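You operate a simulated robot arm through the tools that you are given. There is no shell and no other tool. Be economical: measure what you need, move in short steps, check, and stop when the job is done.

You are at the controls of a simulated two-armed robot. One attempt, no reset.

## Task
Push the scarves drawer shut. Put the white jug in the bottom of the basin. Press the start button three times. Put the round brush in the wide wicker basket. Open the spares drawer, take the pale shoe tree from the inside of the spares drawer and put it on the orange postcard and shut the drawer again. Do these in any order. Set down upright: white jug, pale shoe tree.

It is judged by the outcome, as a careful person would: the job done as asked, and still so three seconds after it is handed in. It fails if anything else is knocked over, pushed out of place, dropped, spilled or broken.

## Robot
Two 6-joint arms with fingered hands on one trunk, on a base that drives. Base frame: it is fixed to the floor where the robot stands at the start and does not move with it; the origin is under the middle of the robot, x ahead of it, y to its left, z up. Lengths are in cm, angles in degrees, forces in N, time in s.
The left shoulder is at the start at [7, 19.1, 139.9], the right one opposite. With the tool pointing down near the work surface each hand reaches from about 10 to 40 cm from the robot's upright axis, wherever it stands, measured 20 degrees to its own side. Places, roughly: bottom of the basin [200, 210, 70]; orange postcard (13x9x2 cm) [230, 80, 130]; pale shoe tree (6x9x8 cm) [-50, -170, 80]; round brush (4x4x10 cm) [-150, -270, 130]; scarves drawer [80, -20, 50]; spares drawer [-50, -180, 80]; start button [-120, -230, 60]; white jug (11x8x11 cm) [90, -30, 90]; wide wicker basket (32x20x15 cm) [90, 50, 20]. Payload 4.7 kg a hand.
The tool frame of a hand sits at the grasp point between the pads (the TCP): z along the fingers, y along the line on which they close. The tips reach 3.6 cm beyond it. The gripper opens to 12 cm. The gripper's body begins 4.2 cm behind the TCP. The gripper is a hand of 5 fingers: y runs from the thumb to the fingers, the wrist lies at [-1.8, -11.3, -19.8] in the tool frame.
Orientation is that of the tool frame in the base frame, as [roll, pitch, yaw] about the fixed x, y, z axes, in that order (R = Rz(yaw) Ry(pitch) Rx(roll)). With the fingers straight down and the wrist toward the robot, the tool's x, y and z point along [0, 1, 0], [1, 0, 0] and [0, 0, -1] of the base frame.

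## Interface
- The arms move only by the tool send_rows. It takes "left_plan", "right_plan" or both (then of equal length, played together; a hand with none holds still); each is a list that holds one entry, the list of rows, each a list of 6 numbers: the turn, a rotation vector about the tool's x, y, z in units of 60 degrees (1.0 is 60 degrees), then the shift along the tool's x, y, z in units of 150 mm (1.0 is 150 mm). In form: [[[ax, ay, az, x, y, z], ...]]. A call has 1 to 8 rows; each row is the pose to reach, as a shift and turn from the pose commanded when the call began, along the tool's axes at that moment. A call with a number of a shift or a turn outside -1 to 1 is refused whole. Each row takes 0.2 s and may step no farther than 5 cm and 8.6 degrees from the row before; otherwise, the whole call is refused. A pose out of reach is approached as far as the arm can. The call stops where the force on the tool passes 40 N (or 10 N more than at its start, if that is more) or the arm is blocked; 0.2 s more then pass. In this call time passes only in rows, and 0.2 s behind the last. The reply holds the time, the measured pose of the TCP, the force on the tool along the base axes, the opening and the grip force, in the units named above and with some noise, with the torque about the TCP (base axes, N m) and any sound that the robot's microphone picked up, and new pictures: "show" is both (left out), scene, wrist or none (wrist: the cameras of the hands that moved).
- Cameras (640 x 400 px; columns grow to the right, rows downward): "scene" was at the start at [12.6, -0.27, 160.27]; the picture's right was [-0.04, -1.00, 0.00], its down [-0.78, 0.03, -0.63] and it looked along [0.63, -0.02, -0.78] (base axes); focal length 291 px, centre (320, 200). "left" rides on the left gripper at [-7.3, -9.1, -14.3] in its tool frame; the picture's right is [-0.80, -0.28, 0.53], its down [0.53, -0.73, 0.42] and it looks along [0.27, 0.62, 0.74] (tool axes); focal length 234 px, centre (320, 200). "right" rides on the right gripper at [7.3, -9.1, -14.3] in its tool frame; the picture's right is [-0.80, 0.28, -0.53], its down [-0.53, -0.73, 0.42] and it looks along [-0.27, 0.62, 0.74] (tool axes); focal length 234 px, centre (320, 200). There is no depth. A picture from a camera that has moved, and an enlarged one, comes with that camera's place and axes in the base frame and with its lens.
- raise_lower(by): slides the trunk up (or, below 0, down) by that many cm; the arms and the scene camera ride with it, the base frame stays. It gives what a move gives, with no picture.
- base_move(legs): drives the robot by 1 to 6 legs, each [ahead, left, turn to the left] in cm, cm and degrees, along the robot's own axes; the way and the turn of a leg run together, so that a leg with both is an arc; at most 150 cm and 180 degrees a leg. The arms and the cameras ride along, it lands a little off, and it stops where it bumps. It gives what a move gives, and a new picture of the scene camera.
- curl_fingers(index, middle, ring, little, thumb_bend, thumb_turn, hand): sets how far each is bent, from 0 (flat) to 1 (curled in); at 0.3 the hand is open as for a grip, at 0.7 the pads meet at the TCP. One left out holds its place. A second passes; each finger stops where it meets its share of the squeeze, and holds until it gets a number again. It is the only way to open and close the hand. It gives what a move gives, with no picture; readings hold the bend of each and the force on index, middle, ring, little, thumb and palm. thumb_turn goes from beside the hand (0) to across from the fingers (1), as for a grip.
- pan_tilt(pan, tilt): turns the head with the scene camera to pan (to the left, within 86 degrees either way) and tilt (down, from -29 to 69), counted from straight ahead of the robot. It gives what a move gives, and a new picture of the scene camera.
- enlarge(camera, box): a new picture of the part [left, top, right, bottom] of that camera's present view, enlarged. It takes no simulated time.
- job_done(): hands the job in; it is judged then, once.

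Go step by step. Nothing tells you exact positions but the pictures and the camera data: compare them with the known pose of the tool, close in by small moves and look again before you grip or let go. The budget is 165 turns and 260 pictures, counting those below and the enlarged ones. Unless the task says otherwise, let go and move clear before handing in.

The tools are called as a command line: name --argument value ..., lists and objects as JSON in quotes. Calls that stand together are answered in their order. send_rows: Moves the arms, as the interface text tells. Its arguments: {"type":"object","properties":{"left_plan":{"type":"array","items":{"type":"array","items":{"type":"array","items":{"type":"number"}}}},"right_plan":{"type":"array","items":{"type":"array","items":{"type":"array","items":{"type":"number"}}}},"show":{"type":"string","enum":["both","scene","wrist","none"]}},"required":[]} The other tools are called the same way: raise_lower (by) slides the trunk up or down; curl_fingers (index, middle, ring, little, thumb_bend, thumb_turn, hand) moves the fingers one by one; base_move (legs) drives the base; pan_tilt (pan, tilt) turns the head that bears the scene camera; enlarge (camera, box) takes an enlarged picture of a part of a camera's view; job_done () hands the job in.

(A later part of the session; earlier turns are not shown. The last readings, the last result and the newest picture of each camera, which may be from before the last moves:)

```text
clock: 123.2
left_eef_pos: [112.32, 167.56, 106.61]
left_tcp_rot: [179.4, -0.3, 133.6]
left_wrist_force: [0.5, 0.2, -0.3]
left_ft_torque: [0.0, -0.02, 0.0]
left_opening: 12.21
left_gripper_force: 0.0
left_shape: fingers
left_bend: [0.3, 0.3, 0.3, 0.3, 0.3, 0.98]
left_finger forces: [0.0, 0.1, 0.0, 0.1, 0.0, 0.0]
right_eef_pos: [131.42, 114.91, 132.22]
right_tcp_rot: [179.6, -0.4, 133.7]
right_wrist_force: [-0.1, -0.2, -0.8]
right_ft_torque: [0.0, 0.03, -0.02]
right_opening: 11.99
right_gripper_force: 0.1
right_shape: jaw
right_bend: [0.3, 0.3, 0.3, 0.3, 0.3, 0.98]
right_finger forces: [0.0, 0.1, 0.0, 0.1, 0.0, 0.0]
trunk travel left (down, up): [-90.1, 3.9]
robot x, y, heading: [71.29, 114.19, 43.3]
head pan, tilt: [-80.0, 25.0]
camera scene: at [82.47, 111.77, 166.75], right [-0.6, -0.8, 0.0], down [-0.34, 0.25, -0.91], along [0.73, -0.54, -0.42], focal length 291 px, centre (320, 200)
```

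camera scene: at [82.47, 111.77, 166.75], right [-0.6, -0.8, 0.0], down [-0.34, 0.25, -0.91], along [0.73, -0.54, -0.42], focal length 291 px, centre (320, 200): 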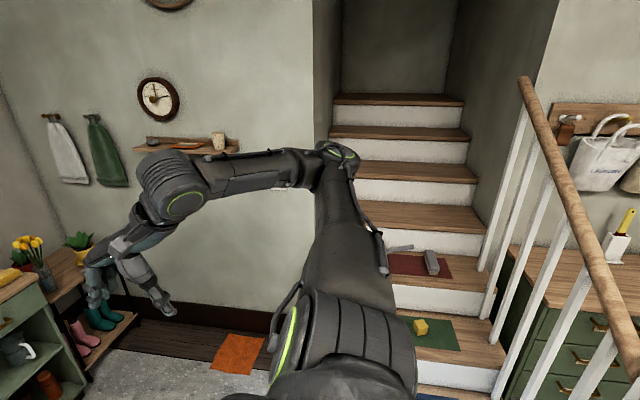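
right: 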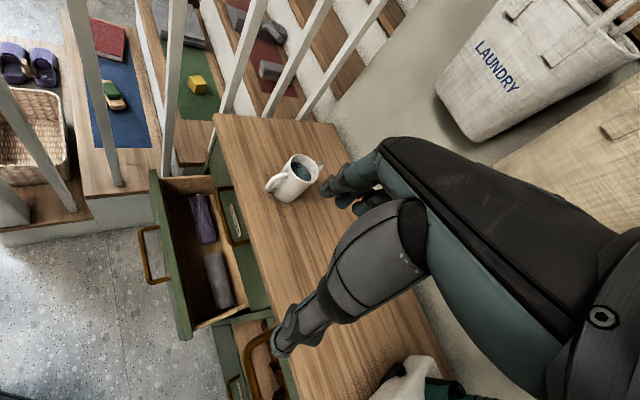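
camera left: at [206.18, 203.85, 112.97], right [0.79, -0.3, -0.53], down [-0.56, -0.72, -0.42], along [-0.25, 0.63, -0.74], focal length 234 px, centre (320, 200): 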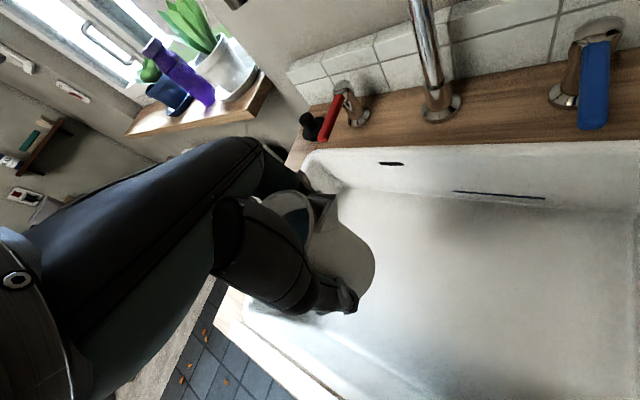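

The postcard shelf is visible on the stair-side wall (orange card in the middle). Now turn around and drive to the far end, stopping to look.

base_move --legs '[[0, 0, 90], [0, 0, 90], [100, 0, 0]]'

pan_tilt --pan 20 --tilt 25

```text
clock: 136.4
left_eef_pos: [-38.4, -10.06, 106.73]
left_tcp_rot: [179.3, -0.2, -44.7]
left_wrist_force: [-0.8, 0.5, -0.1]
left_ft_torque: [0.01, -0.02, 0.0]
left_opening: 12.19
left_gripper_force: 0.1
left_shape: fingers
left_bend: [0.3, 0.3, 0.3, 0.3, 0.3, 0.98]
left_finger forces: [0.0, 0.0, 0.0, 0.1, 0.0, 0.1]
right_eef_pos: [-59.37, 41.7, 132.15]
right_tcp_rot: [179.5, -0.6, -44.5]
right_wrist_force: [0.7, 0.1, -0.1]
right_ft_torque: [0.01, 0.03, 0.03]
right_opening: 11.98
right_gripper_force: 0.1
right_shape: jaw
right_bend: [0.3, 0.3, 0.3, 0.3, 0.3, 0.98]
right_finger forces: [0.0, 0.1, 0.0, 0.1, 0.1, 0.0]
trunk travel left (down, up): [-90.1, 3.9]
robot x, y, heading: [0.61, 44.89, -134.7]
head pan, tilt: [-80.0, 25.0]
camera scene: at [-10.54, 46.62, 166.75], right [0.57, 0.82, 0.0], down [0.35, -0.24, -0.91], along [-0.74, 0.52, -0.42], focal length 291 px, centre (320, 200)
```

scene: 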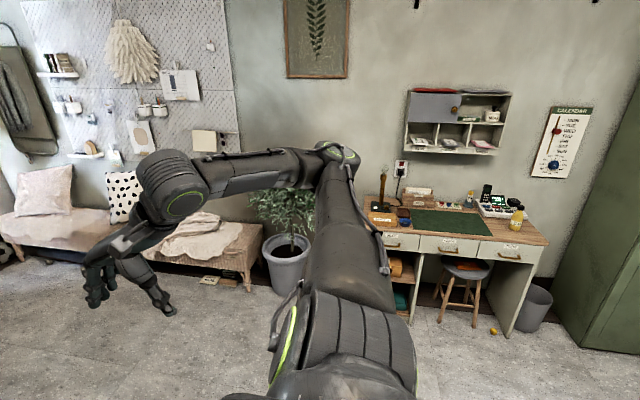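

```text
clock: 138.2
left_eef_pos: [-38.41, -10.17, 106.69]
left_tcp_rot: [179.2, -0.3, -44.6]
left_wrist_force: [0.3, 0.8, 0.8]
left_ft_torque: [0.01, 0.02, -0.04]
left_opening: 12.21
left_gripper_force: 0.0
left_shape: fingers
left_bend: [0.3, 0.3, 0.3, 0.3, 0.3, 0.98]
left_finger forces: [0.0, 0.0, 0.0, 0.0, 0.0, 0.1]
right_eef_pos: [-59.41, 41.8, 132.12]
right_tcp_rot: [179.6, -0.4, -44.6]
right_wrist_force: [0.5, 0.0, -0.3]
right_ft_torque: [-0.01, 0.02, -0.01]
right_opening: 12.01
right_gripper_force: 0.2
right_shape: jaw
right_bend: [0.3, 0.3, 0.3, 0.3, 0.3, 0.98]
right_finger forces: [0.1, 0.0, 0.1, 0.0, 0.0, 0.0]
trunk travel left (down, up): [-90.1, 3.9]
robot x, y, heading: [0.52, 44.68, -134.8]
head pan, tilt: [20.0, 25.0]
camera scene: at [-6.89, 32.96, 166.75], right [-0.91, 0.42, 0.0], down [0.18, 0.38, -0.91], along [-0.38, -0.82, -0.42], focal length 291 px, centre (320, 200)
```

scene: 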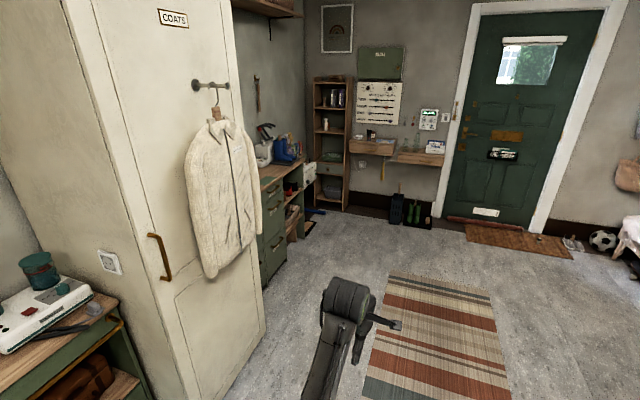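

Past the wardrobe I see a green cabinet with drawers and a narrow bookcase in the corner. I'll drive on and look left at them.

base_move --legs '[[140, 0, -2]]'

pan_tilt --pan 60 --tilt 25

```text
clock: 145.1
left_eef_pos: [-136.65, -109.05, 106.68]
left_tcp_rot: [179.4, -0.4, -44.6]
left_wrist_force: [-0.6, 0.4, -0.5]
left_ft_torque: [-0.02, 0.03, -0.01]
left_opening: 12.19
left_gripper_force: 0.0
left_shape: fingers
left_bend: [0.3, 0.3, 0.3, 0.3, 0.3, 0.98]
left_finger forces: [0.1, 0.1, 0.0, 0.0, 0.0, 0.0]
right_eef_pos: [-157.45, -57.24, 132.27]
right_tcp_rot: [179.6, -0.5, -44.5]
right_wrist_force: [0.5, -0.4, -0.6]
right_ft_torque: [0.0, -0.02, 0.01]
right_opening: 11.99
right_gripper_force: 0.1
right_shape: jaw
right_bend: [0.3, 0.3, 0.3, 0.3, 0.3, 0.98]
right_finger forces: [0.0, 0.0, 0.0, 0.0, 0.0, 0.1]
trunk travel left (down, up): [-90.1, 3.9]
robot x, y, heading: [-97.82, -54.14, -135.0]
head pan, tilt: [20.0, 25.0]
camera scene: at [-105.06, -65.94, 166.75], right [-0.91, 0.42, 0.0], down [0.18, 0.38, -0.91], along [-0.38, -0.82, -0.42], focal length 291 px, centre (320, 200)
```

scene: 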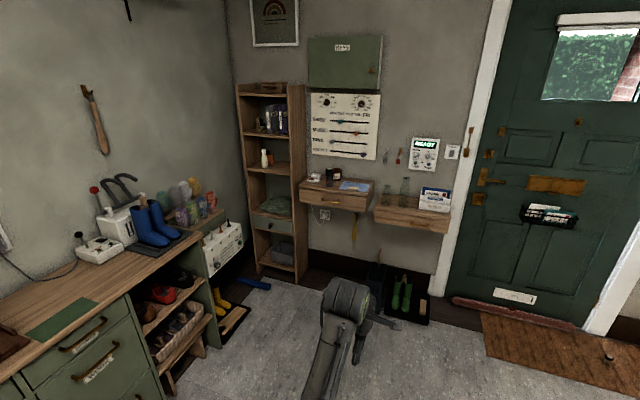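

```text
clock: 146.2
left_eef_pos: [-136.51, -109.04, 106.75]
left_tcp_rot: [179.4, -0.3, -44.5]
left_wrist_force: [0.1, 0.0, -0.1]
left_ft_torque: [-0.01, -0.01, -0.02]
left_opening: 12.19
left_gripper_force: 0.2
left_shape: fingers
left_bend: [0.3, 0.3, 0.3, 0.3, 0.3, 0.98]
left_finger forces: [0.0, 0.1, 0.0, 0.0, 0.0, 0.0]
right_eef_pos: [-157.55, -57.16, 132.32]
right_tcp_rot: [179.6, -0.7, -44.5]
right_wrist_force: [-0.3, -0.5, -0.7]
right_ft_torque: [0.02, -0.03, 0.0]
right_opening: 12.0
right_gripper_force: 0.1
right_shape: jaw
right_bend: [0.3, 0.3, 0.3, 0.3, 0.3, 0.98]
right_finger forces: [0.0, 0.0, 0.0, 0.1, 0.1, 0.0]
trunk travel left (down, up): [-90.1, 3.9]
robot x, y, heading: [-97.62, -54.18, -134.8]
head pan, tilt: [60.0, 25.0]
camera scene: at [-98.81, -66.49, 166.75], right [-0.97, -0.26, 0.0], down [-0.11, 0.41, -0.91], along [0.24, -0.87, -0.42], focal length 291 px, centre (320, 200)
```

scene: 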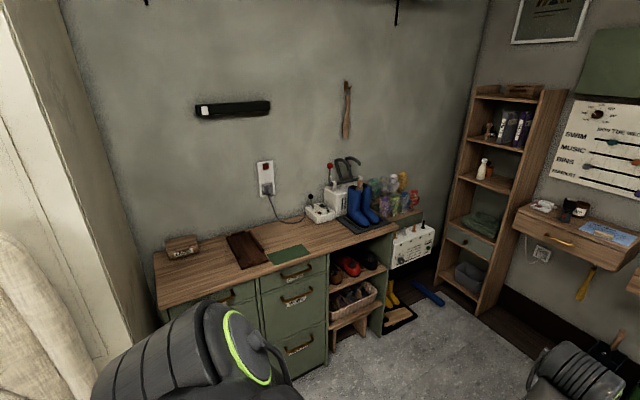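

Let me zoom on the bench end (start-button device), the drawers' labels and the bookcase.

enlarge --camera "scene" --box '[320, 150, 480, 330]'

enlarge --camera "scene" --box '[440, 70, 580, 220]'

enlarge --camera "scene" --box '[150, 220, 350, 370]'

```text
2.22 times, centred on (400, 240) of scene
camera zoom: at [-98.81, -66.49, 166.75], right [-0.97, -0.26, 0.0], down [-0.11, 0.41, -0.91], along [0.24, -0.87, -0.42], focal length 646 px, centre (142, 111)
```

zoom: 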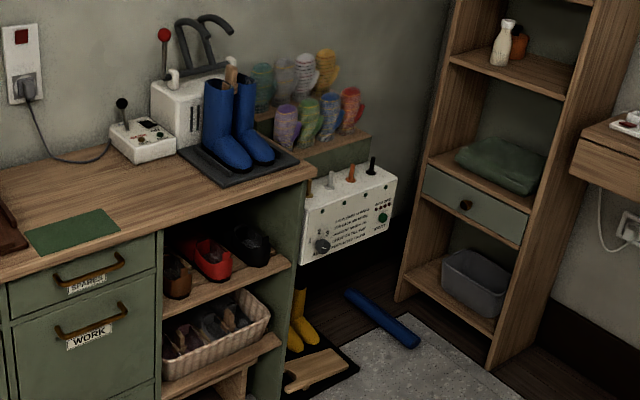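

```text
2.67 times, centred on (510, 145) of scene
camera zoom: at [-98.81, -66.49, 166.75], right [-0.97, -0.26, 0.0], down [-0.11, 0.41, -0.91], along [0.24, -0.87, -0.42], focal length 775 px, centre (-187, 347)
```

zoom: 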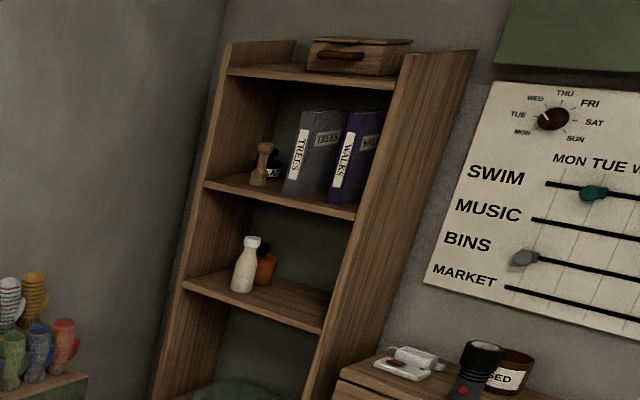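

```text
2.67 times, centred on (250, 295) of scene
camera zoom: at [-98.81, -66.49, 166.75], right [-0.97, -0.26, 0.0], down [-0.11, 0.41, -0.91], along [0.24, -0.87, -0.42], focal length 775 px, centre (507, -53)
```

zoom: 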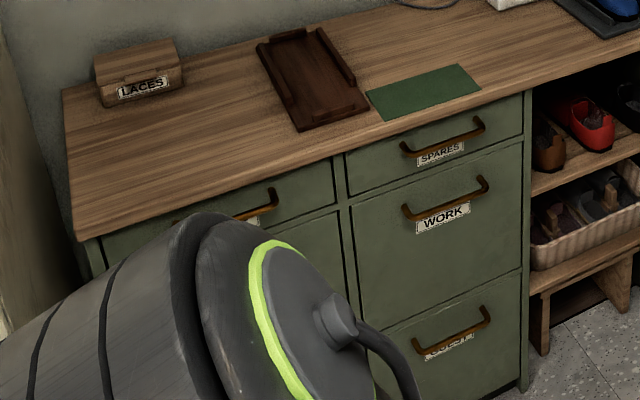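

The spares drawer is the bench's top right drawer, the green start button is on the white panel at the bench end, and the brush stands on the bookcase's upper shelf. I'll go face the bench near the button.

base_move --legs '[[100, 0, -2], [0, 0, 90]]'

pan_tilt --pan -15 --tilt 35

```text
clock: 155.3
left_eef_pos: [-114.33, -164.02, 106.64]
left_tcp_rot: [179.3, -0.4, 43.8]
left_wrist_force: [-0.5, 0.2, -0.3]
left_ft_torque: [0.0, -0.01, -0.01]
left_opening: 12.22
left_gripper_force: 0.1
left_shape: fingers
left_bend: [0.3, 0.3, 0.3, 0.3, 0.3, 0.98]
left_finger forces: [0.0, 0.0, 0.0, 0.0, 0.0, 0.1]
right_eef_pos: [-166.7, -183.79, 132.17]
right_tcp_rot: [179.5, -0.6, 44.0]
right_wrist_force: [0.0, 0.2, -0.3]
right_ft_torque: [0.03, 0.0, -0.02]
right_opening: 11.97
right_gripper_force: 0.0
right_shape: jaw
right_bend: [0.3, 0.3, 0.3, 0.3, 0.3, 0.98]
right_finger forces: [0.1, 0.1, 0.0, 0.0, 0.0, 0.0]
trunk travel left (down, up): [-90.1, 3.9]
robot x, y, heading: [-168.85, -123.84, -46.3]
head pan, tilt: [60.0, 25.0]
camera scene: at [-155.97, -125.14, 166.75], right [0.24, -0.97, 0.0], down [-0.41, -0.1, -0.91], along [0.88, 0.21, -0.42], focal length 291 px, centre (320, 200)
```

scene: 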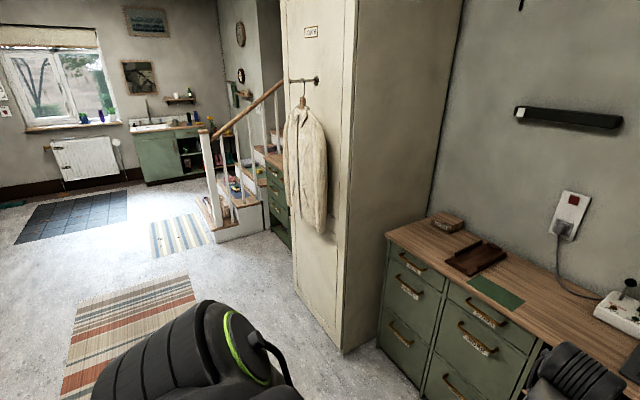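

```text
clock: 156.8
left_eef_pos: [-114.42, -164.24, 106.63]
left_tcp_rot: [179.2, -0.4, 44.0]
left_wrist_force: [0.2, 0.0, 0.1]
left_ft_torque: [0.01, 0.04, -0.02]
left_opening: 12.18
left_gripper_force: 0.1
left_shape: fingers
left_bend: [0.3, 0.3, 0.3, 0.3, 0.3, 0.98]
left_finger forces: [0.0, 0.0, 0.0, 0.1, 0.1, 0.0]
right_eef_pos: [-166.71, -183.57, 132.17]
right_tcp_rot: [179.6, -0.5, 44.0]
right_wrist_force: [-0.6, 0.0, -0.8]
right_ft_torque: [0.02, 0.01, 0.01]
right_opening: 11.98
right_gripper_force: 0.0
right_shape: jaw
right_bend: [0.3, 0.3, 0.3, 0.3, 0.3, 0.98]
right_finger forces: [0.1, 0.1, 0.0, 0.0, 0.0, 0.1]
trunk travel left (down, up): [-90.1, 3.9]
robot x, y, heading: [-168.11, -123.67, -46.2]
head pan, tilt: [-15.0, 35.0]
camera scene: at [-160.65, -135.04, 165.17], right [-0.88, -0.48, 0.0], down [-0.28, 0.5, -0.82], along [0.39, -0.72, -0.57], focal length 291 px, centre (320, 200)
```

scene: 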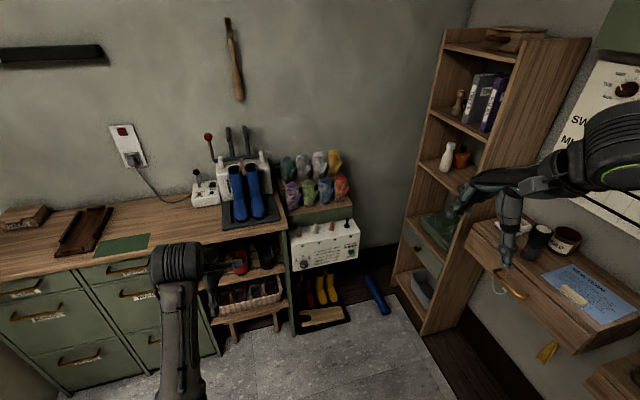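

enlarge --camera "scene" --box '[270, 190, 380, 290]'

raise_lower --by -30

pan_tilt --pan -15 --tilt 25

```text
4.00 times, centred on (325, 240) of scene
camera zoom: at [-160.65, -135.04, 165.17], right [-0.88, -0.48, 0.0], down [-0.28, 0.5, -0.82], along [0.39, -0.72, -0.57], focal length 1163 px, centre (300, 40)
```

zoom: 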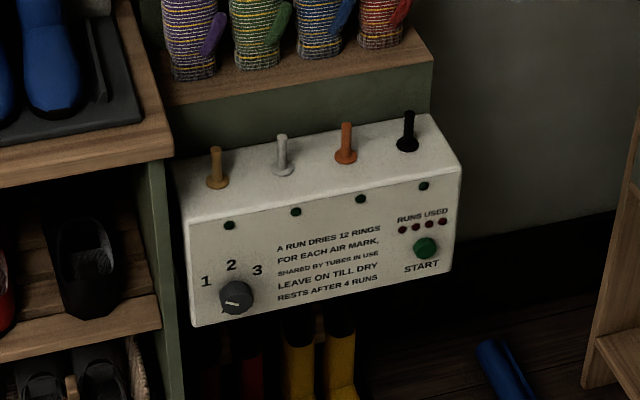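

```text
clock: 159.8
left_eef_pos: [-114.46, -164.05, 76.7]
left_tcp_rot: [179.4, -0.4, 44.0]
left_wrist_force: [0.0, 0.2, -0.4]
left_ft_torque: [-0.01, 0.0, -0.02]
left_opening: 12.18
left_gripper_force: 0.0
left_shape: fingers
left_bend: [0.3, 0.3, 0.3, 0.3, 0.3, 0.98]
left_finger forces: [0.0, 0.0, 0.0, 0.0, 0.0, 0.1]
right_eef_pos: [-166.85, -183.54, 102.27]
right_tcp_rot: [179.6, -0.6, 44.0]
right_wrist_force: [-0.4, 0.1, -0.2]
right_ft_torque: [0.0, -0.05, 0.01]
right_opening: 11.98
right_gripper_force: 0.1
right_shape: jaw
right_bend: [0.3, 0.3, 0.3, 0.3, 0.3, 0.98]
right_finger forces: [0.0, 0.1, 0.0, 0.0, 0.0, 0.0]
trunk travel left (down, up): [-60.1, 33.9]
robot x, y, heading: [-168.14, -123.43, -46.5]
head pan, tilt: [-15.0, 35.0]
```

```text
clock: 160.5
left_eef_pos: [-114.36, -164.11, 76.6]
left_tcp_rot: [179.3, -0.4, 43.9]
left_wrist_force: [0.2, -0.8, -0.3]
left_ft_torque: [-0.01, 0.01, 0.0]
left_opening: 12.19
left_gripper_force: 0.0
left_shape: fingers
left_bend: [0.3, 0.3, 0.3, 0.3, 0.3, 0.98]
left_finger forces: [0.1, 0.0, 0.1, 0.1, 0.0, 0.1]
right_eef_pos: [-166.74, -183.7, 102.22]
right_tcp_rot: [179.7, -0.5, 44.0]
right_wrist_force: [-0.2, -0.1, 0.2]
right_ft_torque: [0.0, -0.03, 0.0]
right_opening: 12.0
right_gripper_force: 0.0
right_shape: jaw
right_bend: [0.3, 0.3, 0.3, 0.3, 0.3, 0.98]
right_finger forces: [0.1, 0.1, 0.0, 0.1, 0.0, 0.0]
trunk travel left (down, up): [-60.1, 33.9]
robot x, y, heading: [-168.83, -123.65, -46.2]
head pan, tilt: [-15.0, 25.0]
camera scene: at [-160.47, -135.4, 136.74], right [-0.88, -0.48, 0.0], down [-0.2, 0.37, -0.91], along [0.44, -0.79, -0.42], focal length 291 px, centre (320, 200)
```

scene: 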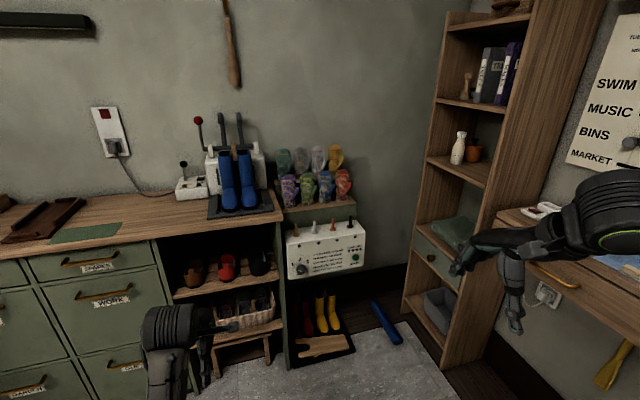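

START button triangulates to about (-123, -236, 59), facing the room. I'll retract the left arm, and pre-shape the right hand: index pointing, turning the fingers forward.

curl_fingers --hand "right" --index 0.75 --middle 0.75 --ring 0.75 --little 0.75 --thumb_bend 0.6

send_rows --left_plan '[[[0, 0, 0, 0.12, -0.1, 0], [0, 0, 0, 0.24, -0.2, 0], [0, 0, 0, 0.36, -0.3, 0], [0, 0, 0, 0.48, -0.4, 0], [0, 0, 0, 0.6, -0.5, 0], [0, 0, 0, 0.72, -0.6, 0], [0, 0, 0, 0.84, -0.7, 0], [0, 0, 0, 0.95, -0.8, 0]]]' --right_plan '[[[-0.125, 0, 0, 0.04, 0.1, 0.1], [-0.25, 0, 0, 0.08, 0.2, 0.2], [-0.375, 0, 0, 0.12, 0.3, 0.3], [-0.5, 0, 0, 0.16, 0.4, 0.4], [-0.625, 0, 0, 0.2, 0.5, 0.5], [-0.75, 0, 0, 0.24, 0.6, 0.6], [-0.875, 0, 0, 0.28, 0.7, 0.7], [-1.0, 0, 0, 0.32, 0.8, 0.8]]]' --show "scene"

```text
clock: 161.5
left_eef_pos: [-114.34, -164.14, 76.62]
left_tcp_rot: [179.3, -0.3, 44.0]
left_wrist_force: [0.2, -0.5, 0.3]
left_ft_torque: [-0.03, 0.0, 0.0]
left_opening: 12.19
left_gripper_force: 0.1
left_shape: fingers
left_bend: [0.3, 0.3, 0.3, 0.3, 0.3, 0.98]
left_finger forces: [0.0, 0.0, 0.0, 0.0, 0.1, 0.1]
right_eef_pos: [-166.67, -183.64, 102.16]
right_tcp_rot: [179.6, -0.5, 44.0]
right_wrist_force: [-0.8, 0.2, -0.1]
right_ft_torque: [0.02, -0.01, -0.02]
right_opening: 0.85
right_gripper_force: 0.1
right_shape: fingers
right_bend: [0.75, 0.75, 0.75, 0.75, 0.6, 0.98]
right_finger forces: [0.1, 0.1, 0.0, 0.0, 0.0, 0.1]
trunk travel left (down, up): [-60.1, 33.9]
robot x, y, heading: [-168.28, -123.68, -46.5]
head pan, tilt: [-15.0, 25.0]
```

```text
clock: 163.3
left_eef_pos: [-112.53, -145.41, 76.7]
left_tcp_rot: [179.3, -0.3, 43.7]
left_wrist_force: [-0.4, -0.2, 0.0]
left_ft_torque: [-0.01, -0.01, -0.01]
left_opening: 12.2
left_gripper_force: 0.1
left_shape: fingers
left_bend: [0.3, 0.3, 0.3, 0.3, 0.3, 0.98]
left_finger forces: [0.1, 0.0, 0.0, 0.1, 0.1, 0.0]
right_eef_pos: [-154.96, -188.68, 90.47]
right_tcp_rot: [119.5, -0.4, 43.9]
right_wrist_force: [-0.4, 0.4, 0.4]
right_ft_torque: [-0.03, -0.02, 0.01]
right_opening: 0.81
right_gripper_force: 0.1
right_shape: fingers
right_bend: [0.75, 0.75, 0.75, 0.75, 0.6, 0.98]
right_finger forces: [0.1, 0.0, 0.0, 0.1, 0.0, 0.0]
right hand out of reach, approached as far as the arm can: row 1, 2, 3, 4, 5, 6
trunk travel left (down, up): [-60.1, 33.9]
robot x, y, heading: [-168.1, -123.58, -46.3]
head pan, tilt: [-15.0, 25.0]
camera scene: at [-160.39, -135.29, 136.76], right [-0.88, -0.48, 0.0], down [-0.2, 0.37, -0.91], along [0.43, -0.8, -0.42], focal length 291 px, centre (320, 200)
```

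scene: 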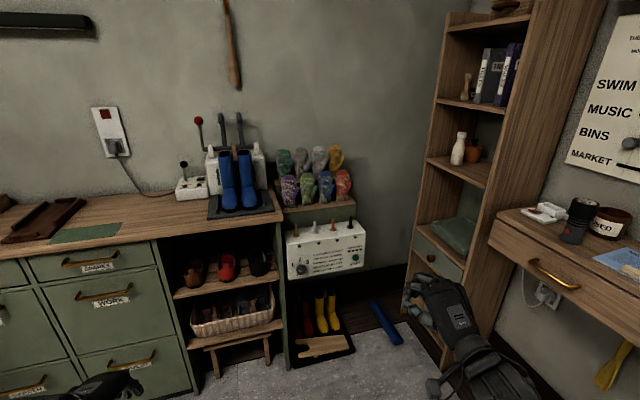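

base_move --legs '[[30, -10, 0]]'

raise_lower --by -30

pan_tilt --pan -25 --tilt 30

```text
clock: 165.4
left_eef_pos: [-98.85, -174.01, 76.58]
left_tcp_rot: [179.4, -0.3, 43.9]
left_wrist_force: [0.4, -0.7, -0.6]
left_ft_torque: [0.02, 0.04, 0.0]
left_opening: 12.18
left_gripper_force: 0.0
left_shape: fingers
left_bend: [0.3, 0.3, 0.3, 0.3, 0.3, 0.98]
left_finger forces: [0.0, 0.0, 0.1, 0.0, 0.1, 0.0]
right_eef_pos: [-141.16, -217.43, 90.36]
right_tcp_rot: [119.8, -0.5, 43.9]
right_wrist_force: [-1.2, -0.4, -0.6]
right_ft_torque: [-0.01, -0.01, 0.03]
right_opening: 0.82
right_gripper_force: 0.1
right_shape: fingers
right_bend: [0.75, 0.75, 0.75, 0.75, 0.6, 0.98]
right_finger forces: [0.1, 0.1, 0.0, 0.1, 0.1, 0.1]
trunk travel left (down, up): [-60.1, 33.9]
robot x, y, heading: [-154.51, -152.11, -46.1]
head pan, tilt: [-15.0, 25.0]
camera scene: at [-146.72, -164.06, 136.74], right [-0.88, -0.48, 0.0], down [-0.2, 0.37, -0.91], along [0.44, -0.79, -0.42], focal length 291 px, centre (320, 200)
```

scene: 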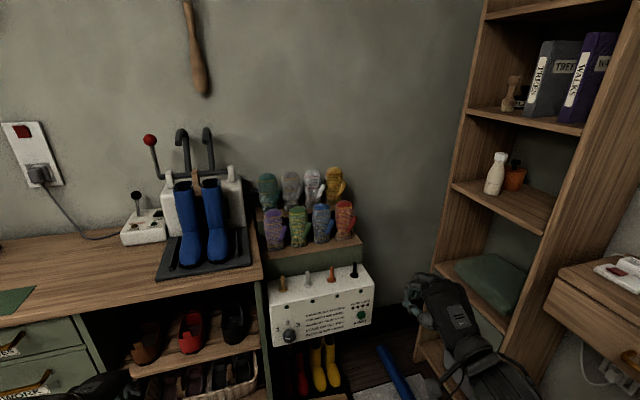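

```text
clock: 168.4
left_eef_pos: [-98.99, -174.07, 46.7]
left_tcp_rot: [179.3, -0.3, 44.0]
left_wrist_force: [0.2, 0.5, -0.4]
left_ft_torque: [0.01, 0.02, -0.01]
left_opening: 12.16
left_gripper_force: 0.1
left_shape: fingers
left_bend: [0.3, 0.3, 0.3, 0.3, 0.3, 0.98]
left_finger forces: [0.0, 0.2, 0.1, 0.0, 0.0, 0.0]
right_eef_pos: [-141.33, -217.36, 60.28]
right_tcp_rot: [119.7, -0.6, 44.0]
right_wrist_force: [0.8, -0.1, 0.2]
right_ft_torque: [-0.03, 0.0, -0.03]
right_opening: 0.84
right_gripper_force: 0.0
right_shape: fingers
right_bend: [0.75, 0.75, 0.75, 0.75, 0.6, 0.98]
right_finger forces: [0.0, 0.0, 0.0, 0.0, 0.0, 0.1]
trunk travel left (down, up): [-30.1, 63.9]
robot x, y, heading: [-154.34, -152.15, -46.2]
head pan, tilt: [-15.0, 25.0]
```

```text
clock: 169.2
left_eef_pos: [-98.78, -174.09, 46.59]
left_tcp_rot: [179.2, -0.3, 43.9]
left_wrist_force: [0.2, 1.0, 0.2]
left_ft_torque: [-0.01, -0.01, 0.04]
left_opening: 12.19
left_gripper_force: 0.0
left_shape: fingers
left_bend: [0.3, 0.3, 0.3, 0.3, 0.3, 0.98]
left_finger forces: [0.1, 0.0, 0.0, 0.1, 0.0, 0.0]
right_eef_pos: [-141.27, -217.3, 60.35]
right_tcp_rot: [119.6, -0.5, 44.0]
right_wrist_force: [-0.2, -0.5, 0.2]
right_ft_torque: [-0.02, 0.02, 0.03]
right_opening: 0.84
right_gripper_force: 0.0
right_shape: fingers
right_bend: [0.75, 0.75, 0.75, 0.75, 0.6, 0.98]
right_finger forces: [0.0, 0.0, 0.0, 0.0, 0.1, 0.0]
trunk travel left (down, up): [-30.1, 63.9]
robot x, y, heading: [-154.87, -152.21, -46.3]
head pan, tilt: [-25.0, 30.0]
camera scene: at [-148.29, -164.45, 105.95], right [-0.95, -0.32, 0.0], down [-0.16, 0.47, -0.87], along [0.28, -0.82, -0.5], focal length 291 px, centre (320, 200)
```

scene: 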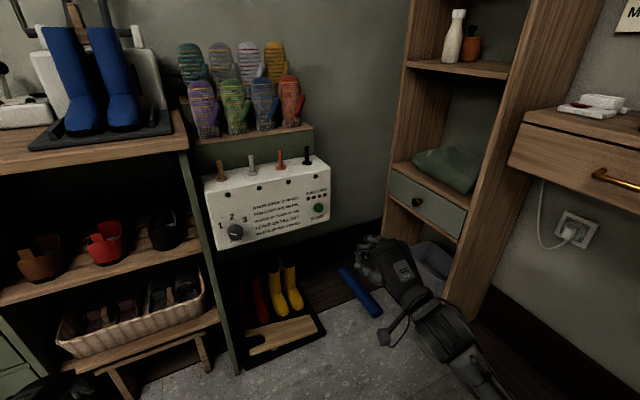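

Triangulation is consistent: the button is 26 cm straight ahead of the hand and level with it. Advance 16 cm and check with the wrist camera.

send_rows --right_plan '[[[0, 0, 0, 0, 0.133, 0.232], [0, 0, 0, 0, 0.267, 0.464], [0, 0, 0, 0, 0.4, 0.696], [0, 0, 0, 0, 0.533, 0.928]]]' --show "both"

```text
clock: 170.2
left_eef_pos: [-98.72, -174.15, 46.64]
left_tcp_rot: [179.3, -0.3, 43.7]
left_wrist_force: [0.2, -0.3, -0.8]
left_ft_torque: [-0.02, -0.03, -0.03]
left_opening: 12.2
left_gripper_force: 0.1
left_shape: fingers
left_bend: [0.3, 0.3, 0.3, 0.3, 0.3, 0.98]
left_finger forces: [0.0, 0.0, 0.0, 0.0, 0.0, 0.0]
right_eef_pos: [-130.07, -229.18, 60.32]
right_tcp_rot: [119.6, -0.5, 43.9]
right_wrist_force: [0.2, -0.5, 0.7]
right_ft_torque: [-0.01, 0.0, -0.05]
right_opening: 0.83
right_gripper_force: 0.1
right_shape: fingers
right_bend: [0.75, 0.75, 0.75, 0.75, 0.6, 0.98]
right_finger forces: [0.0, 0.0, 0.1, 0.1, 0.1, 0.1]
trunk travel left (down, up): [-30.1, 63.9]
robot x, y, heading: [-154.56, -152.13, -46.0]
head pan, tilt: [-25.0, 30.0]
camera scene: at [-148.28, -164.46, 105.94], right [-0.95, -0.32, 0.0], down [-0.16, 0.47, -0.87], along [0.28, -0.82, -0.5], focal length 291 px, centre (320, 200)
camera right: at [-136.54, -211.72, 59.53], right [-0.8, -0.33, 0.49], down [-0.37, -0.37, -0.85], along [0.47, -0.87, 0.17], focal length 234 px, centre (320, 200)
```

scene: 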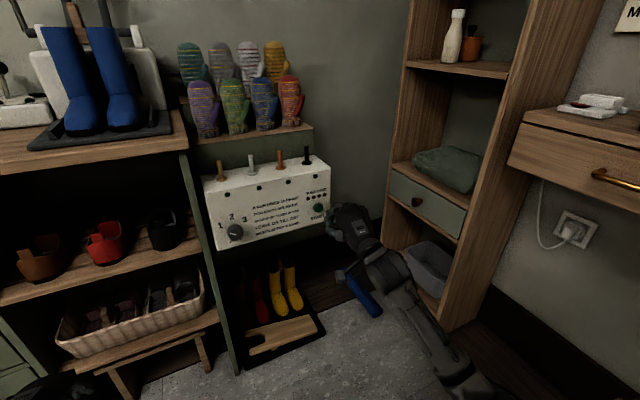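
right: 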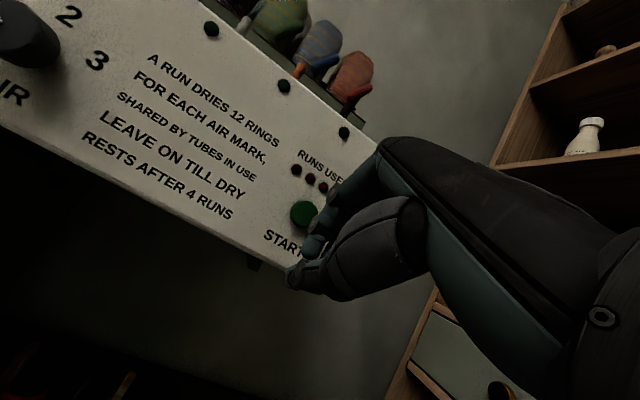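

The wrist view shows the button slightly up-left of the fingertips' line. Adjust up 2.8 and left 1.2, and look closer.

send_rows --right_plan '[[[0, 0, 0, 0.08, 0.163, -0.093]]]' --show "none"

enlarge --camera "right" --box '[220, 120, 420, 320]'

enlarge --camera "scene" --box '[260, 130, 440, 300]'

```text
clock: 170.6
left_eef_pos: [-98.75, -174.06, 46.7]
left_tcp_rot: [179.3, -0.2, 43.9]
left_wrist_force: [0.3, 0.2, -0.2]
left_ft_torque: [0.04, 0.02, 0.0]
left_opening: 12.17
left_gripper_force: 0.0
left_shape: fingers
left_bend: [0.3, 0.3, 0.3, 0.3, 0.3, 0.98]
left_finger forces: [0.0, 0.0, 0.0, 0.0, 0.1, 0.0]
right_eef_pos: [-129.08, -228.18, 63.1]
right_tcp_rot: [119.7, -0.6, 43.9]
right_wrist_force: [-0.6, 0.1, 0.0]
right_ft_torque: [-0.02, 0.0, 0.02]
right_opening: 0.87
right_gripper_force: 0.0
right_shape: fingers
right_bend: [0.75, 0.75, 0.75, 0.75, 0.6, 0.98]
right_finger forces: [0.1, 0.1, 0.1, 0.0, 0.0, 0.1]
trunk travel left (down, up): [-30.1, 63.9]
robot x, y, heading: [-154.37, -152.07, -46.2]
head pan, tilt: [-25.0, 30.0]
```

```text
2.00 times, centred on (320, 220) of right
camera zoom: at [-135.55, -210.87, 62.22], right [-0.8, -0.33, 0.5], down [-0.37, -0.37, -0.85], along [0.47, -0.87, 0.17], focal length 468 px, centre (320, 160)
```

zoom: 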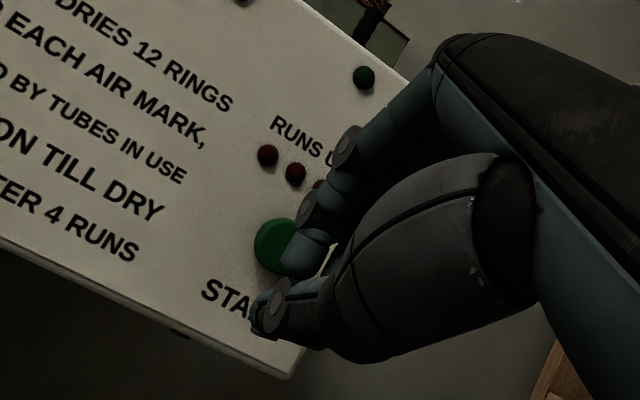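

```text
2.35 times, centred on (350, 215) of scene
camera zoom: at [-148.29, -164.45, 105.95], right [-0.95, -0.32, 0.0], down [-0.16, 0.47, -0.87], along [0.28, -0.82, -0.5], focal length 684 px, centre (249, 165)
```

zoom: 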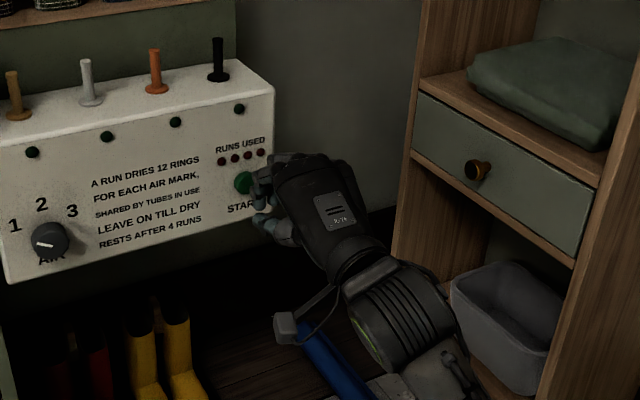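

Nearly aligned; nudge down 0.7 and left 0.5, then press forward gently in small steps.

send_rows --right_plan '[[[0, 0, 0, 0.033, -0.04, 0.023], [0, 0, 0, 0.033, -0.007, 0.081], [0, 0, 0, 0.033, 0.027, 0.139], [0, 0, 0, 0.033, 0.043, 0.168]]]' --show "none"

enlarge --camera "right" --box '[220, 120, 420, 320]'

```text
clock: 171.6
left_eef_pos: [-98.88, -174.05, 46.68]
left_tcp_rot: [179.3, -0.3, 44.0]
left_wrist_force: [0.6, 0.6, -0.2]
left_ft_torque: [-0.01, 0.0, 0.01]
left_opening: 12.18
left_gripper_force: 0.0
left_shape: fingers
left_bend: [0.3, 0.3, 0.3, 0.3, 0.3, 0.98]
left_finger forces: [0.0, 0.0, 0.0, 0.0, 0.0, 0.0]
right_eef_pos: [-127.06, -229.72, 62.52]
right_tcp_rot: [119.6, -0.5, 43.9]
right_wrist_force: [-0.5, 0.0, -0.1]
right_ft_torque: [0.01, 0.02, -0.02]
right_opening: 0.85
right_gripper_force: 0.0
right_shape: fingers
right_bend: [0.75, 0.75, 0.75, 0.75, 0.6, 0.98]
right_finger forces: [0.0, 0.0, 0.0, 0.0, 0.1, 0.1]
trunk travel left (down, up): [-30.1, 63.9]
robot x, y, heading: [-154.17, -152.51, -46.5]
head pan, tilt: [-25.0, 30.0]
```

```text
2.00 times, centred on (320, 220) of right
camera zoom: at [-133.57, -212.36, 61.68], right [-0.8, -0.33, 0.49], down [-0.37, -0.37, -0.85], along [0.47, -0.87, 0.17], focal length 468 px, centre (320, 160)
```

zoom: 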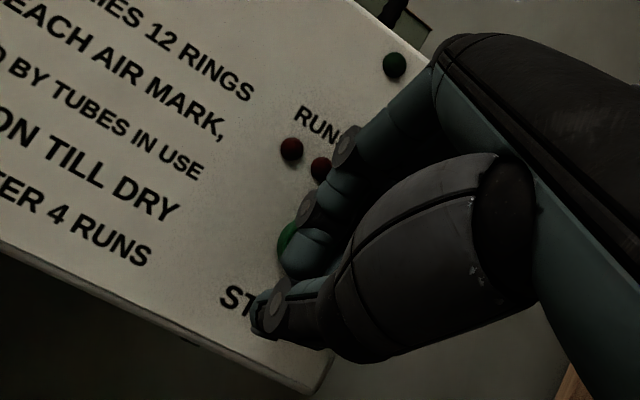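

The button is now right behind the fingertip. Pressing.

send_rows --right_plan '[[[0, 0, 0, 0, 0.017, 0.029], [0, 0, 0, 0, 0.033, 0.058], [0, 0, 0, 0, 0.05, 0.087], [0, 0, 0, 0, 0.067, 0.116], [0, 0, 0, 0, 0.083, 0.145], [0, 0, 0, 0, 0.1, 0.174]]]' --show "wrist"

```text
clock: 172.9
left_eef_pos: [-99.05, -173.93, 46.84]
left_tcp_rot: [179.0, -0.4, 43.8]
left_wrist_force: [0.6, 0.3, 0.1]
left_ft_torque: [-0.03, 0.0, 0.01]
left_opening: 12.2
left_gripper_force: 0.0
left_shape: fingers
left_bend: [0.3, 0.3, 0.3, 0.3, 0.3, 0.98]
left_finger forces: [0.1, 0.1, 0.0, 0.0, 0.0, 0.1]
right_eef_pos: [-125.43, -231.57, 63.01]
right_tcp_rot: [119.2, -0.5, 44.0]
right_wrist_force: [-29.2, 23.4, 14.8]
right_ft_torque: [0.02, 0.15, -0.31]
right_opening: 0.72
right_gripper_force: 20.9
right_shape: fingers
right_bend: [0.76, 0.77, 0.75, 0.75, 0.59, 0.97]
right_finger forces: [7.9, 22.2, 3.7, 0.0, 7.1, 0.0]
trunk travel left (down, up): [-30.1, 63.9]
robot x, y, heading: [-154.6, -152.23, -46.3]
head pan, tilt: [-25.0, 30.0]
heard: click
camera right: at [-131.86, -214.15, 62.12], right [-0.81, -0.33, 0.49], down [-0.37, -0.37, -0.85], along [0.46, -0.87, 0.18], focal length 234 px, centre (320, 200)
```

right: 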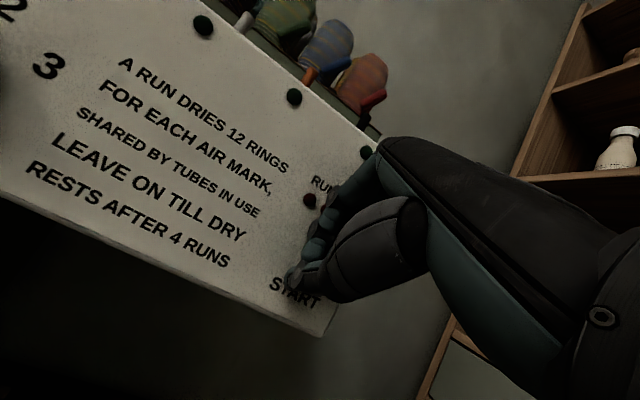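

Click heard — press one. Back off 3 cm and check the lights.

send_rows --right_plan '[[[0, 0, 0, 0, -0.05, -0.087], [0, 0, 0, 0, -0.117, -0.203], [0, 0, 0, 0, -0.15, -0.26]]]' --show "none"

enlarge --camera "right" --box '[220, 120, 420, 320]'

enlarge --camera "scene" --box '[260, 150, 360, 240]'

```text
clock: 173.8
left_eef_pos: [-98.75, -174.05, 46.61]
left_tcp_rot: [179.4, -0.3, 43.9]
left_wrist_force: [0.9, 0.3, -0.1]
left_ft_torque: [0.02, 0.04, 0.01]
left_opening: 12.19
left_gripper_force: 0.0
left_shape: fingers
left_bend: [0.3, 0.3, 0.3, 0.3, 0.3, 0.98]
left_finger forces: [0.0, 0.0, 0.0, 0.0, 0.1, 0.1]
right_eef_pos: [-128.24, -228.45, 62.55]
right_tcp_rot: [119.6, -0.6, 44.3]
right_wrist_force: [0.0, 0.0, 0.3]
right_ft_torque: [0.0, 0.01, -0.01]
right_opening: 0.84
right_gripper_force: 0.1
right_shape: fingers
right_bend: [0.75, 0.75, 0.75, 0.75, 0.6, 0.97]
right_finger forces: [0.0, 0.1, 0.0, 0.1, 0.0, 0.1]
trunk travel left (down, up): [-30.1, 63.9]
robot x, y, heading: [-155.0, -152.19, -46.5]
head pan, tilt: [-25.0, 30.0]
```

```text
2.00 times, centred on (320, 220) of right
camera zoom: at [-134.69, -211.12, 61.71], right [-0.8, -0.33, 0.49], down [-0.37, -0.37, -0.85], along [0.47, -0.87, 0.17], focal length 468 px, centre (320, 160)
```

zoom: 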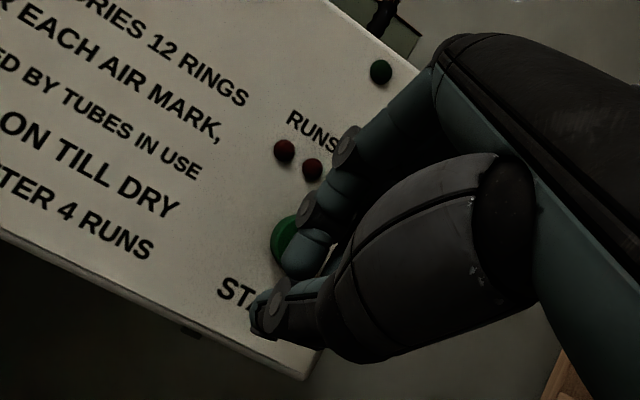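

```text
4.44 times, centred on (310, 195) of scene
camera zoom: at [-148.26, -164.47, 105.95], right [-0.95, -0.32, 0.0], down [-0.16, 0.47, -0.87], along [0.28, -0.82, -0.5], focal length 1292 px, centre (364, 222)
```

zoom: 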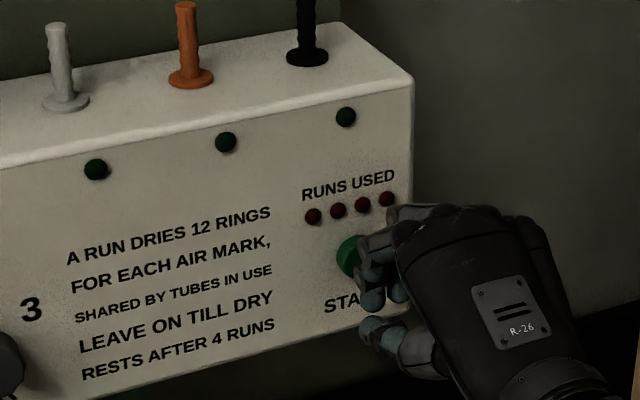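

A press registered by sound. Press two along the same path.

send_rows --right_plan '[[[0, 0, 0, 0, 0.05, 0.087], [0, 0, 0, 0, 0.083, 0.145], [0, 0, 0, 0, 0.1, 0.174], [0, 0, 0, 0, 0.117, 0.203], [0, 0, 0, 0, 0.133, 0.232], [0, 0, 0, 0, 0.15, 0.26]]]' --show "none"

send_rows --right_plan '[[[0, 0, 0, 0, -0.05, -0.087], [0, 0, 0, 0, -0.117, -0.203], [0, 0, 0, 0, -0.15, -0.26]]]' --show "none"

enlarge --camera "scene" --box '[260, 150, 360, 240]'

```text
clock: 175.3
left_eef_pos: [-99.21, -173.97, 46.84]
left_tcp_rot: [179.3, -0.2, 43.8]
left_wrist_force: [0.0, -0.8, 1.3]
left_ft_torque: [0.04, 0.02, -0.01]
left_opening: 12.19
left_gripper_force: 0.0
left_shape: fingers
left_bend: [0.3, 0.3, 0.3, 0.3, 0.3, 0.98]
left_finger forces: [0.0, 0.1, 0.0, 0.0, 0.0, 0.0]
right_eef_pos: [-125.49, -231.49, 63.16]
right_tcp_rot: [119.0, -0.5, 44.1]
right_wrist_force: [-15.0, 19.3, 7.2]
right_ft_torque: [0.11, 0.15, -0.06]
right_opening: 0.75
right_gripper_force: 12.0
right_shape: fingers
right_bend: [0.76, 0.77, 0.75, 0.75, 0.59, 0.97]
right_finger forces: [5.8, 13.9, 1.2, 0.0, 4.7, 0.1]
trunk travel left (down, up): [-30.1, 63.9]
robot x, y, heading: [-154.68, -151.59, -46.4]
head pan, tilt: [-25.0, 30.0]
heard: click
stopped in row 6 (right hand): the force on the tool passed its limit at 41 N (the readings are from after the stop); the commanded pose is now the measured one
```

```text
clock: 176.1
left_eef_pos: [-98.95, -174.17, 46.75]
left_tcp_rot: [179.3, -0.2, 43.8]
left_wrist_force: [0.6, 0.5, -0.3]
left_ft_torque: [0.0, 0.01, 0.01]
left_opening: 12.19
left_gripper_force: 0.2
left_shape: fingers
left_bend: [0.3, 0.3, 0.3, 0.3, 0.3, 0.98]
left_finger forces: [0.0, 0.0, 0.1, 0.0, 0.0, 0.0]
right_eef_pos: [-128.31, -228.57, 62.87]
right_tcp_rot: [119.4, -0.5, 43.9]
right_wrist_force: [0.6, -0.8, 0.2]
right_ft_torque: [-0.04, -0.01, 0.01]
right_opening: 0.85
right_gripper_force: 0.0
right_shape: fingers
right_bend: [0.75, 0.75, 0.75, 0.75, 0.6, 0.97]
right_finger forces: [0.1, 0.1, 0.0, 0.0, 0.0, 0.0]
trunk travel left (down, up): [-30.1, 63.9]
robot x, y, heading: [-154.94, -152.01, -46.4]
head pan, tilt: [-25.0, 30.0]
```

```text
4.44 times, centred on (310, 195) of scene
camera zoom: at [-148.35, -164.43, 105.95], right [-0.95, -0.32, 0.0], down [-0.16, 0.47, -0.87], along [0.28, -0.82, -0.5], focal length 1292 px, centre (364, 222)
```

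zoom: 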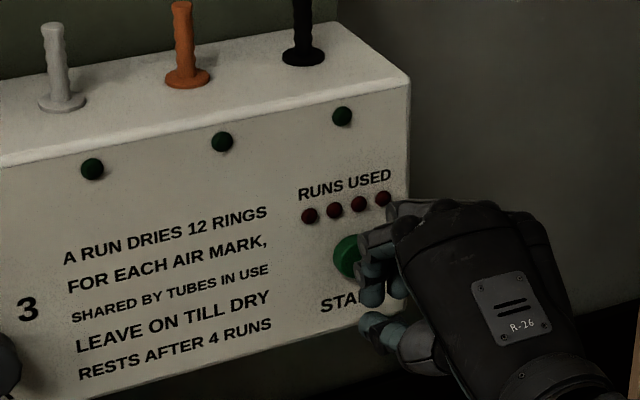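

Second click. Now press three.

send_rows --right_plan '[[[0, 0, 0, 0, 0.05, 0.087], [0, 0, 0, 0, 0.083, 0.145], [0, 0, 0, 0, 0.1, 0.174], [0, 0, 0, 0, 0.117, 0.203], [0, 0, 0, 0, 0.133, 0.232], [0, 0, 0, 0, 0.15, 0.26]]]' --show "none"

send_rows --right_plan '[[[0, 0, 0, 0, -0.1, -0.174], [0, 0, 0, 0, -0.2, -0.35], [0, 0, 0, 0, -0.35, -0.6], [0, 0, 0, 0, -0.5, -0.87]]]' --show "scene"

```text
clock: 177.5
left_eef_pos: [-99.03, -174.01, 46.97]
left_tcp_rot: [179.1, -0.2, 43.8]
left_wrist_force: [-0.3, 0.2, 0.6]
left_ft_torque: [-0.02, 0.01, 0.0]
left_opening: 12.2
left_gripper_force: 0.0
left_shape: fingers
left_bend: [0.3, 0.3, 0.3, 0.3, 0.3, 0.98]
left_finger forces: [0.0, 0.0, 0.0, 0.0, 0.0, 0.0]
right_eef_pos: [-125.56, -231.48, 63.23]
right_tcp_rot: [119.0, -0.5, 44.0]
right_wrist_force: [-21.9, 19.4, 11.3]
right_ft_torque: [-0.05, 0.02, -0.21]
right_opening: 0.67
right_gripper_force: 15.4
right_shape: fingers
right_bend: [0.76, 0.77, 0.75, 0.75, 0.59, 0.97]
right_finger forces: [8.1, 19.9, 0.1, 0.0, 3.1, 0.0]
trunk travel left (down, up): [-30.1, 63.9]
robot x, y, heading: [-154.71, -152.02, -46.5]
head pan, tilt: [-25.0, 30.0]
heard: click
```

```text
clock: 178.5
left_eef_pos: [-98.91, -174.05, 46.71]
left_tcp_rot: [179.3, -0.3, 43.8]
left_wrist_force: [-0.2, 0.4, 0.2]
left_ft_torque: [0.04, 0.0, 0.01]
left_opening: 12.21
left_gripper_force: 0.0
left_shape: fingers
left_bend: [0.3, 0.3, 0.3, 0.3, 0.3, 0.98]
left_finger forces: [0.0, 0.0, 0.0, 0.0, 0.1, 0.0]
right_eef_pos: [-135.79, -221.05, 62.48]
right_tcp_rot: [119.3, -0.5, 43.9]
right_wrist_force: [0.3, 0.0, -0.4]
right_ft_torque: [0.02, 0.01, -0.01]
right_opening: 0.83
right_gripper_force: 0.0
right_shape: fingers
right_bend: [0.75, 0.75, 0.75, 0.75, 0.6, 0.97]
right_finger forces: [0.1, 0.0, 0.0, 0.1, 0.0, 0.0]
trunk travel left (down, up): [-30.1, 63.9]
robot x, y, heading: [-154.49, -152.63, -46.2]
head pan, tilt: [-25.0, 30.0]
camera scene: at [-148.37, -164.4, 105.96], right [-0.95, -0.32, 0.0], down [-0.16, 0.47, -0.87], along [0.28, -0.82, -0.5], focal length 291 px, centre (320, 200)
```

scene: 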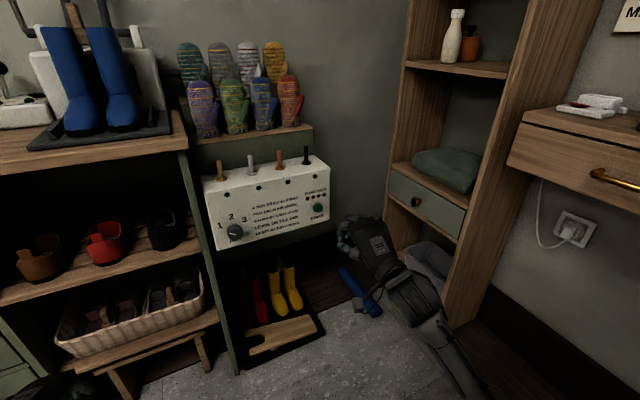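

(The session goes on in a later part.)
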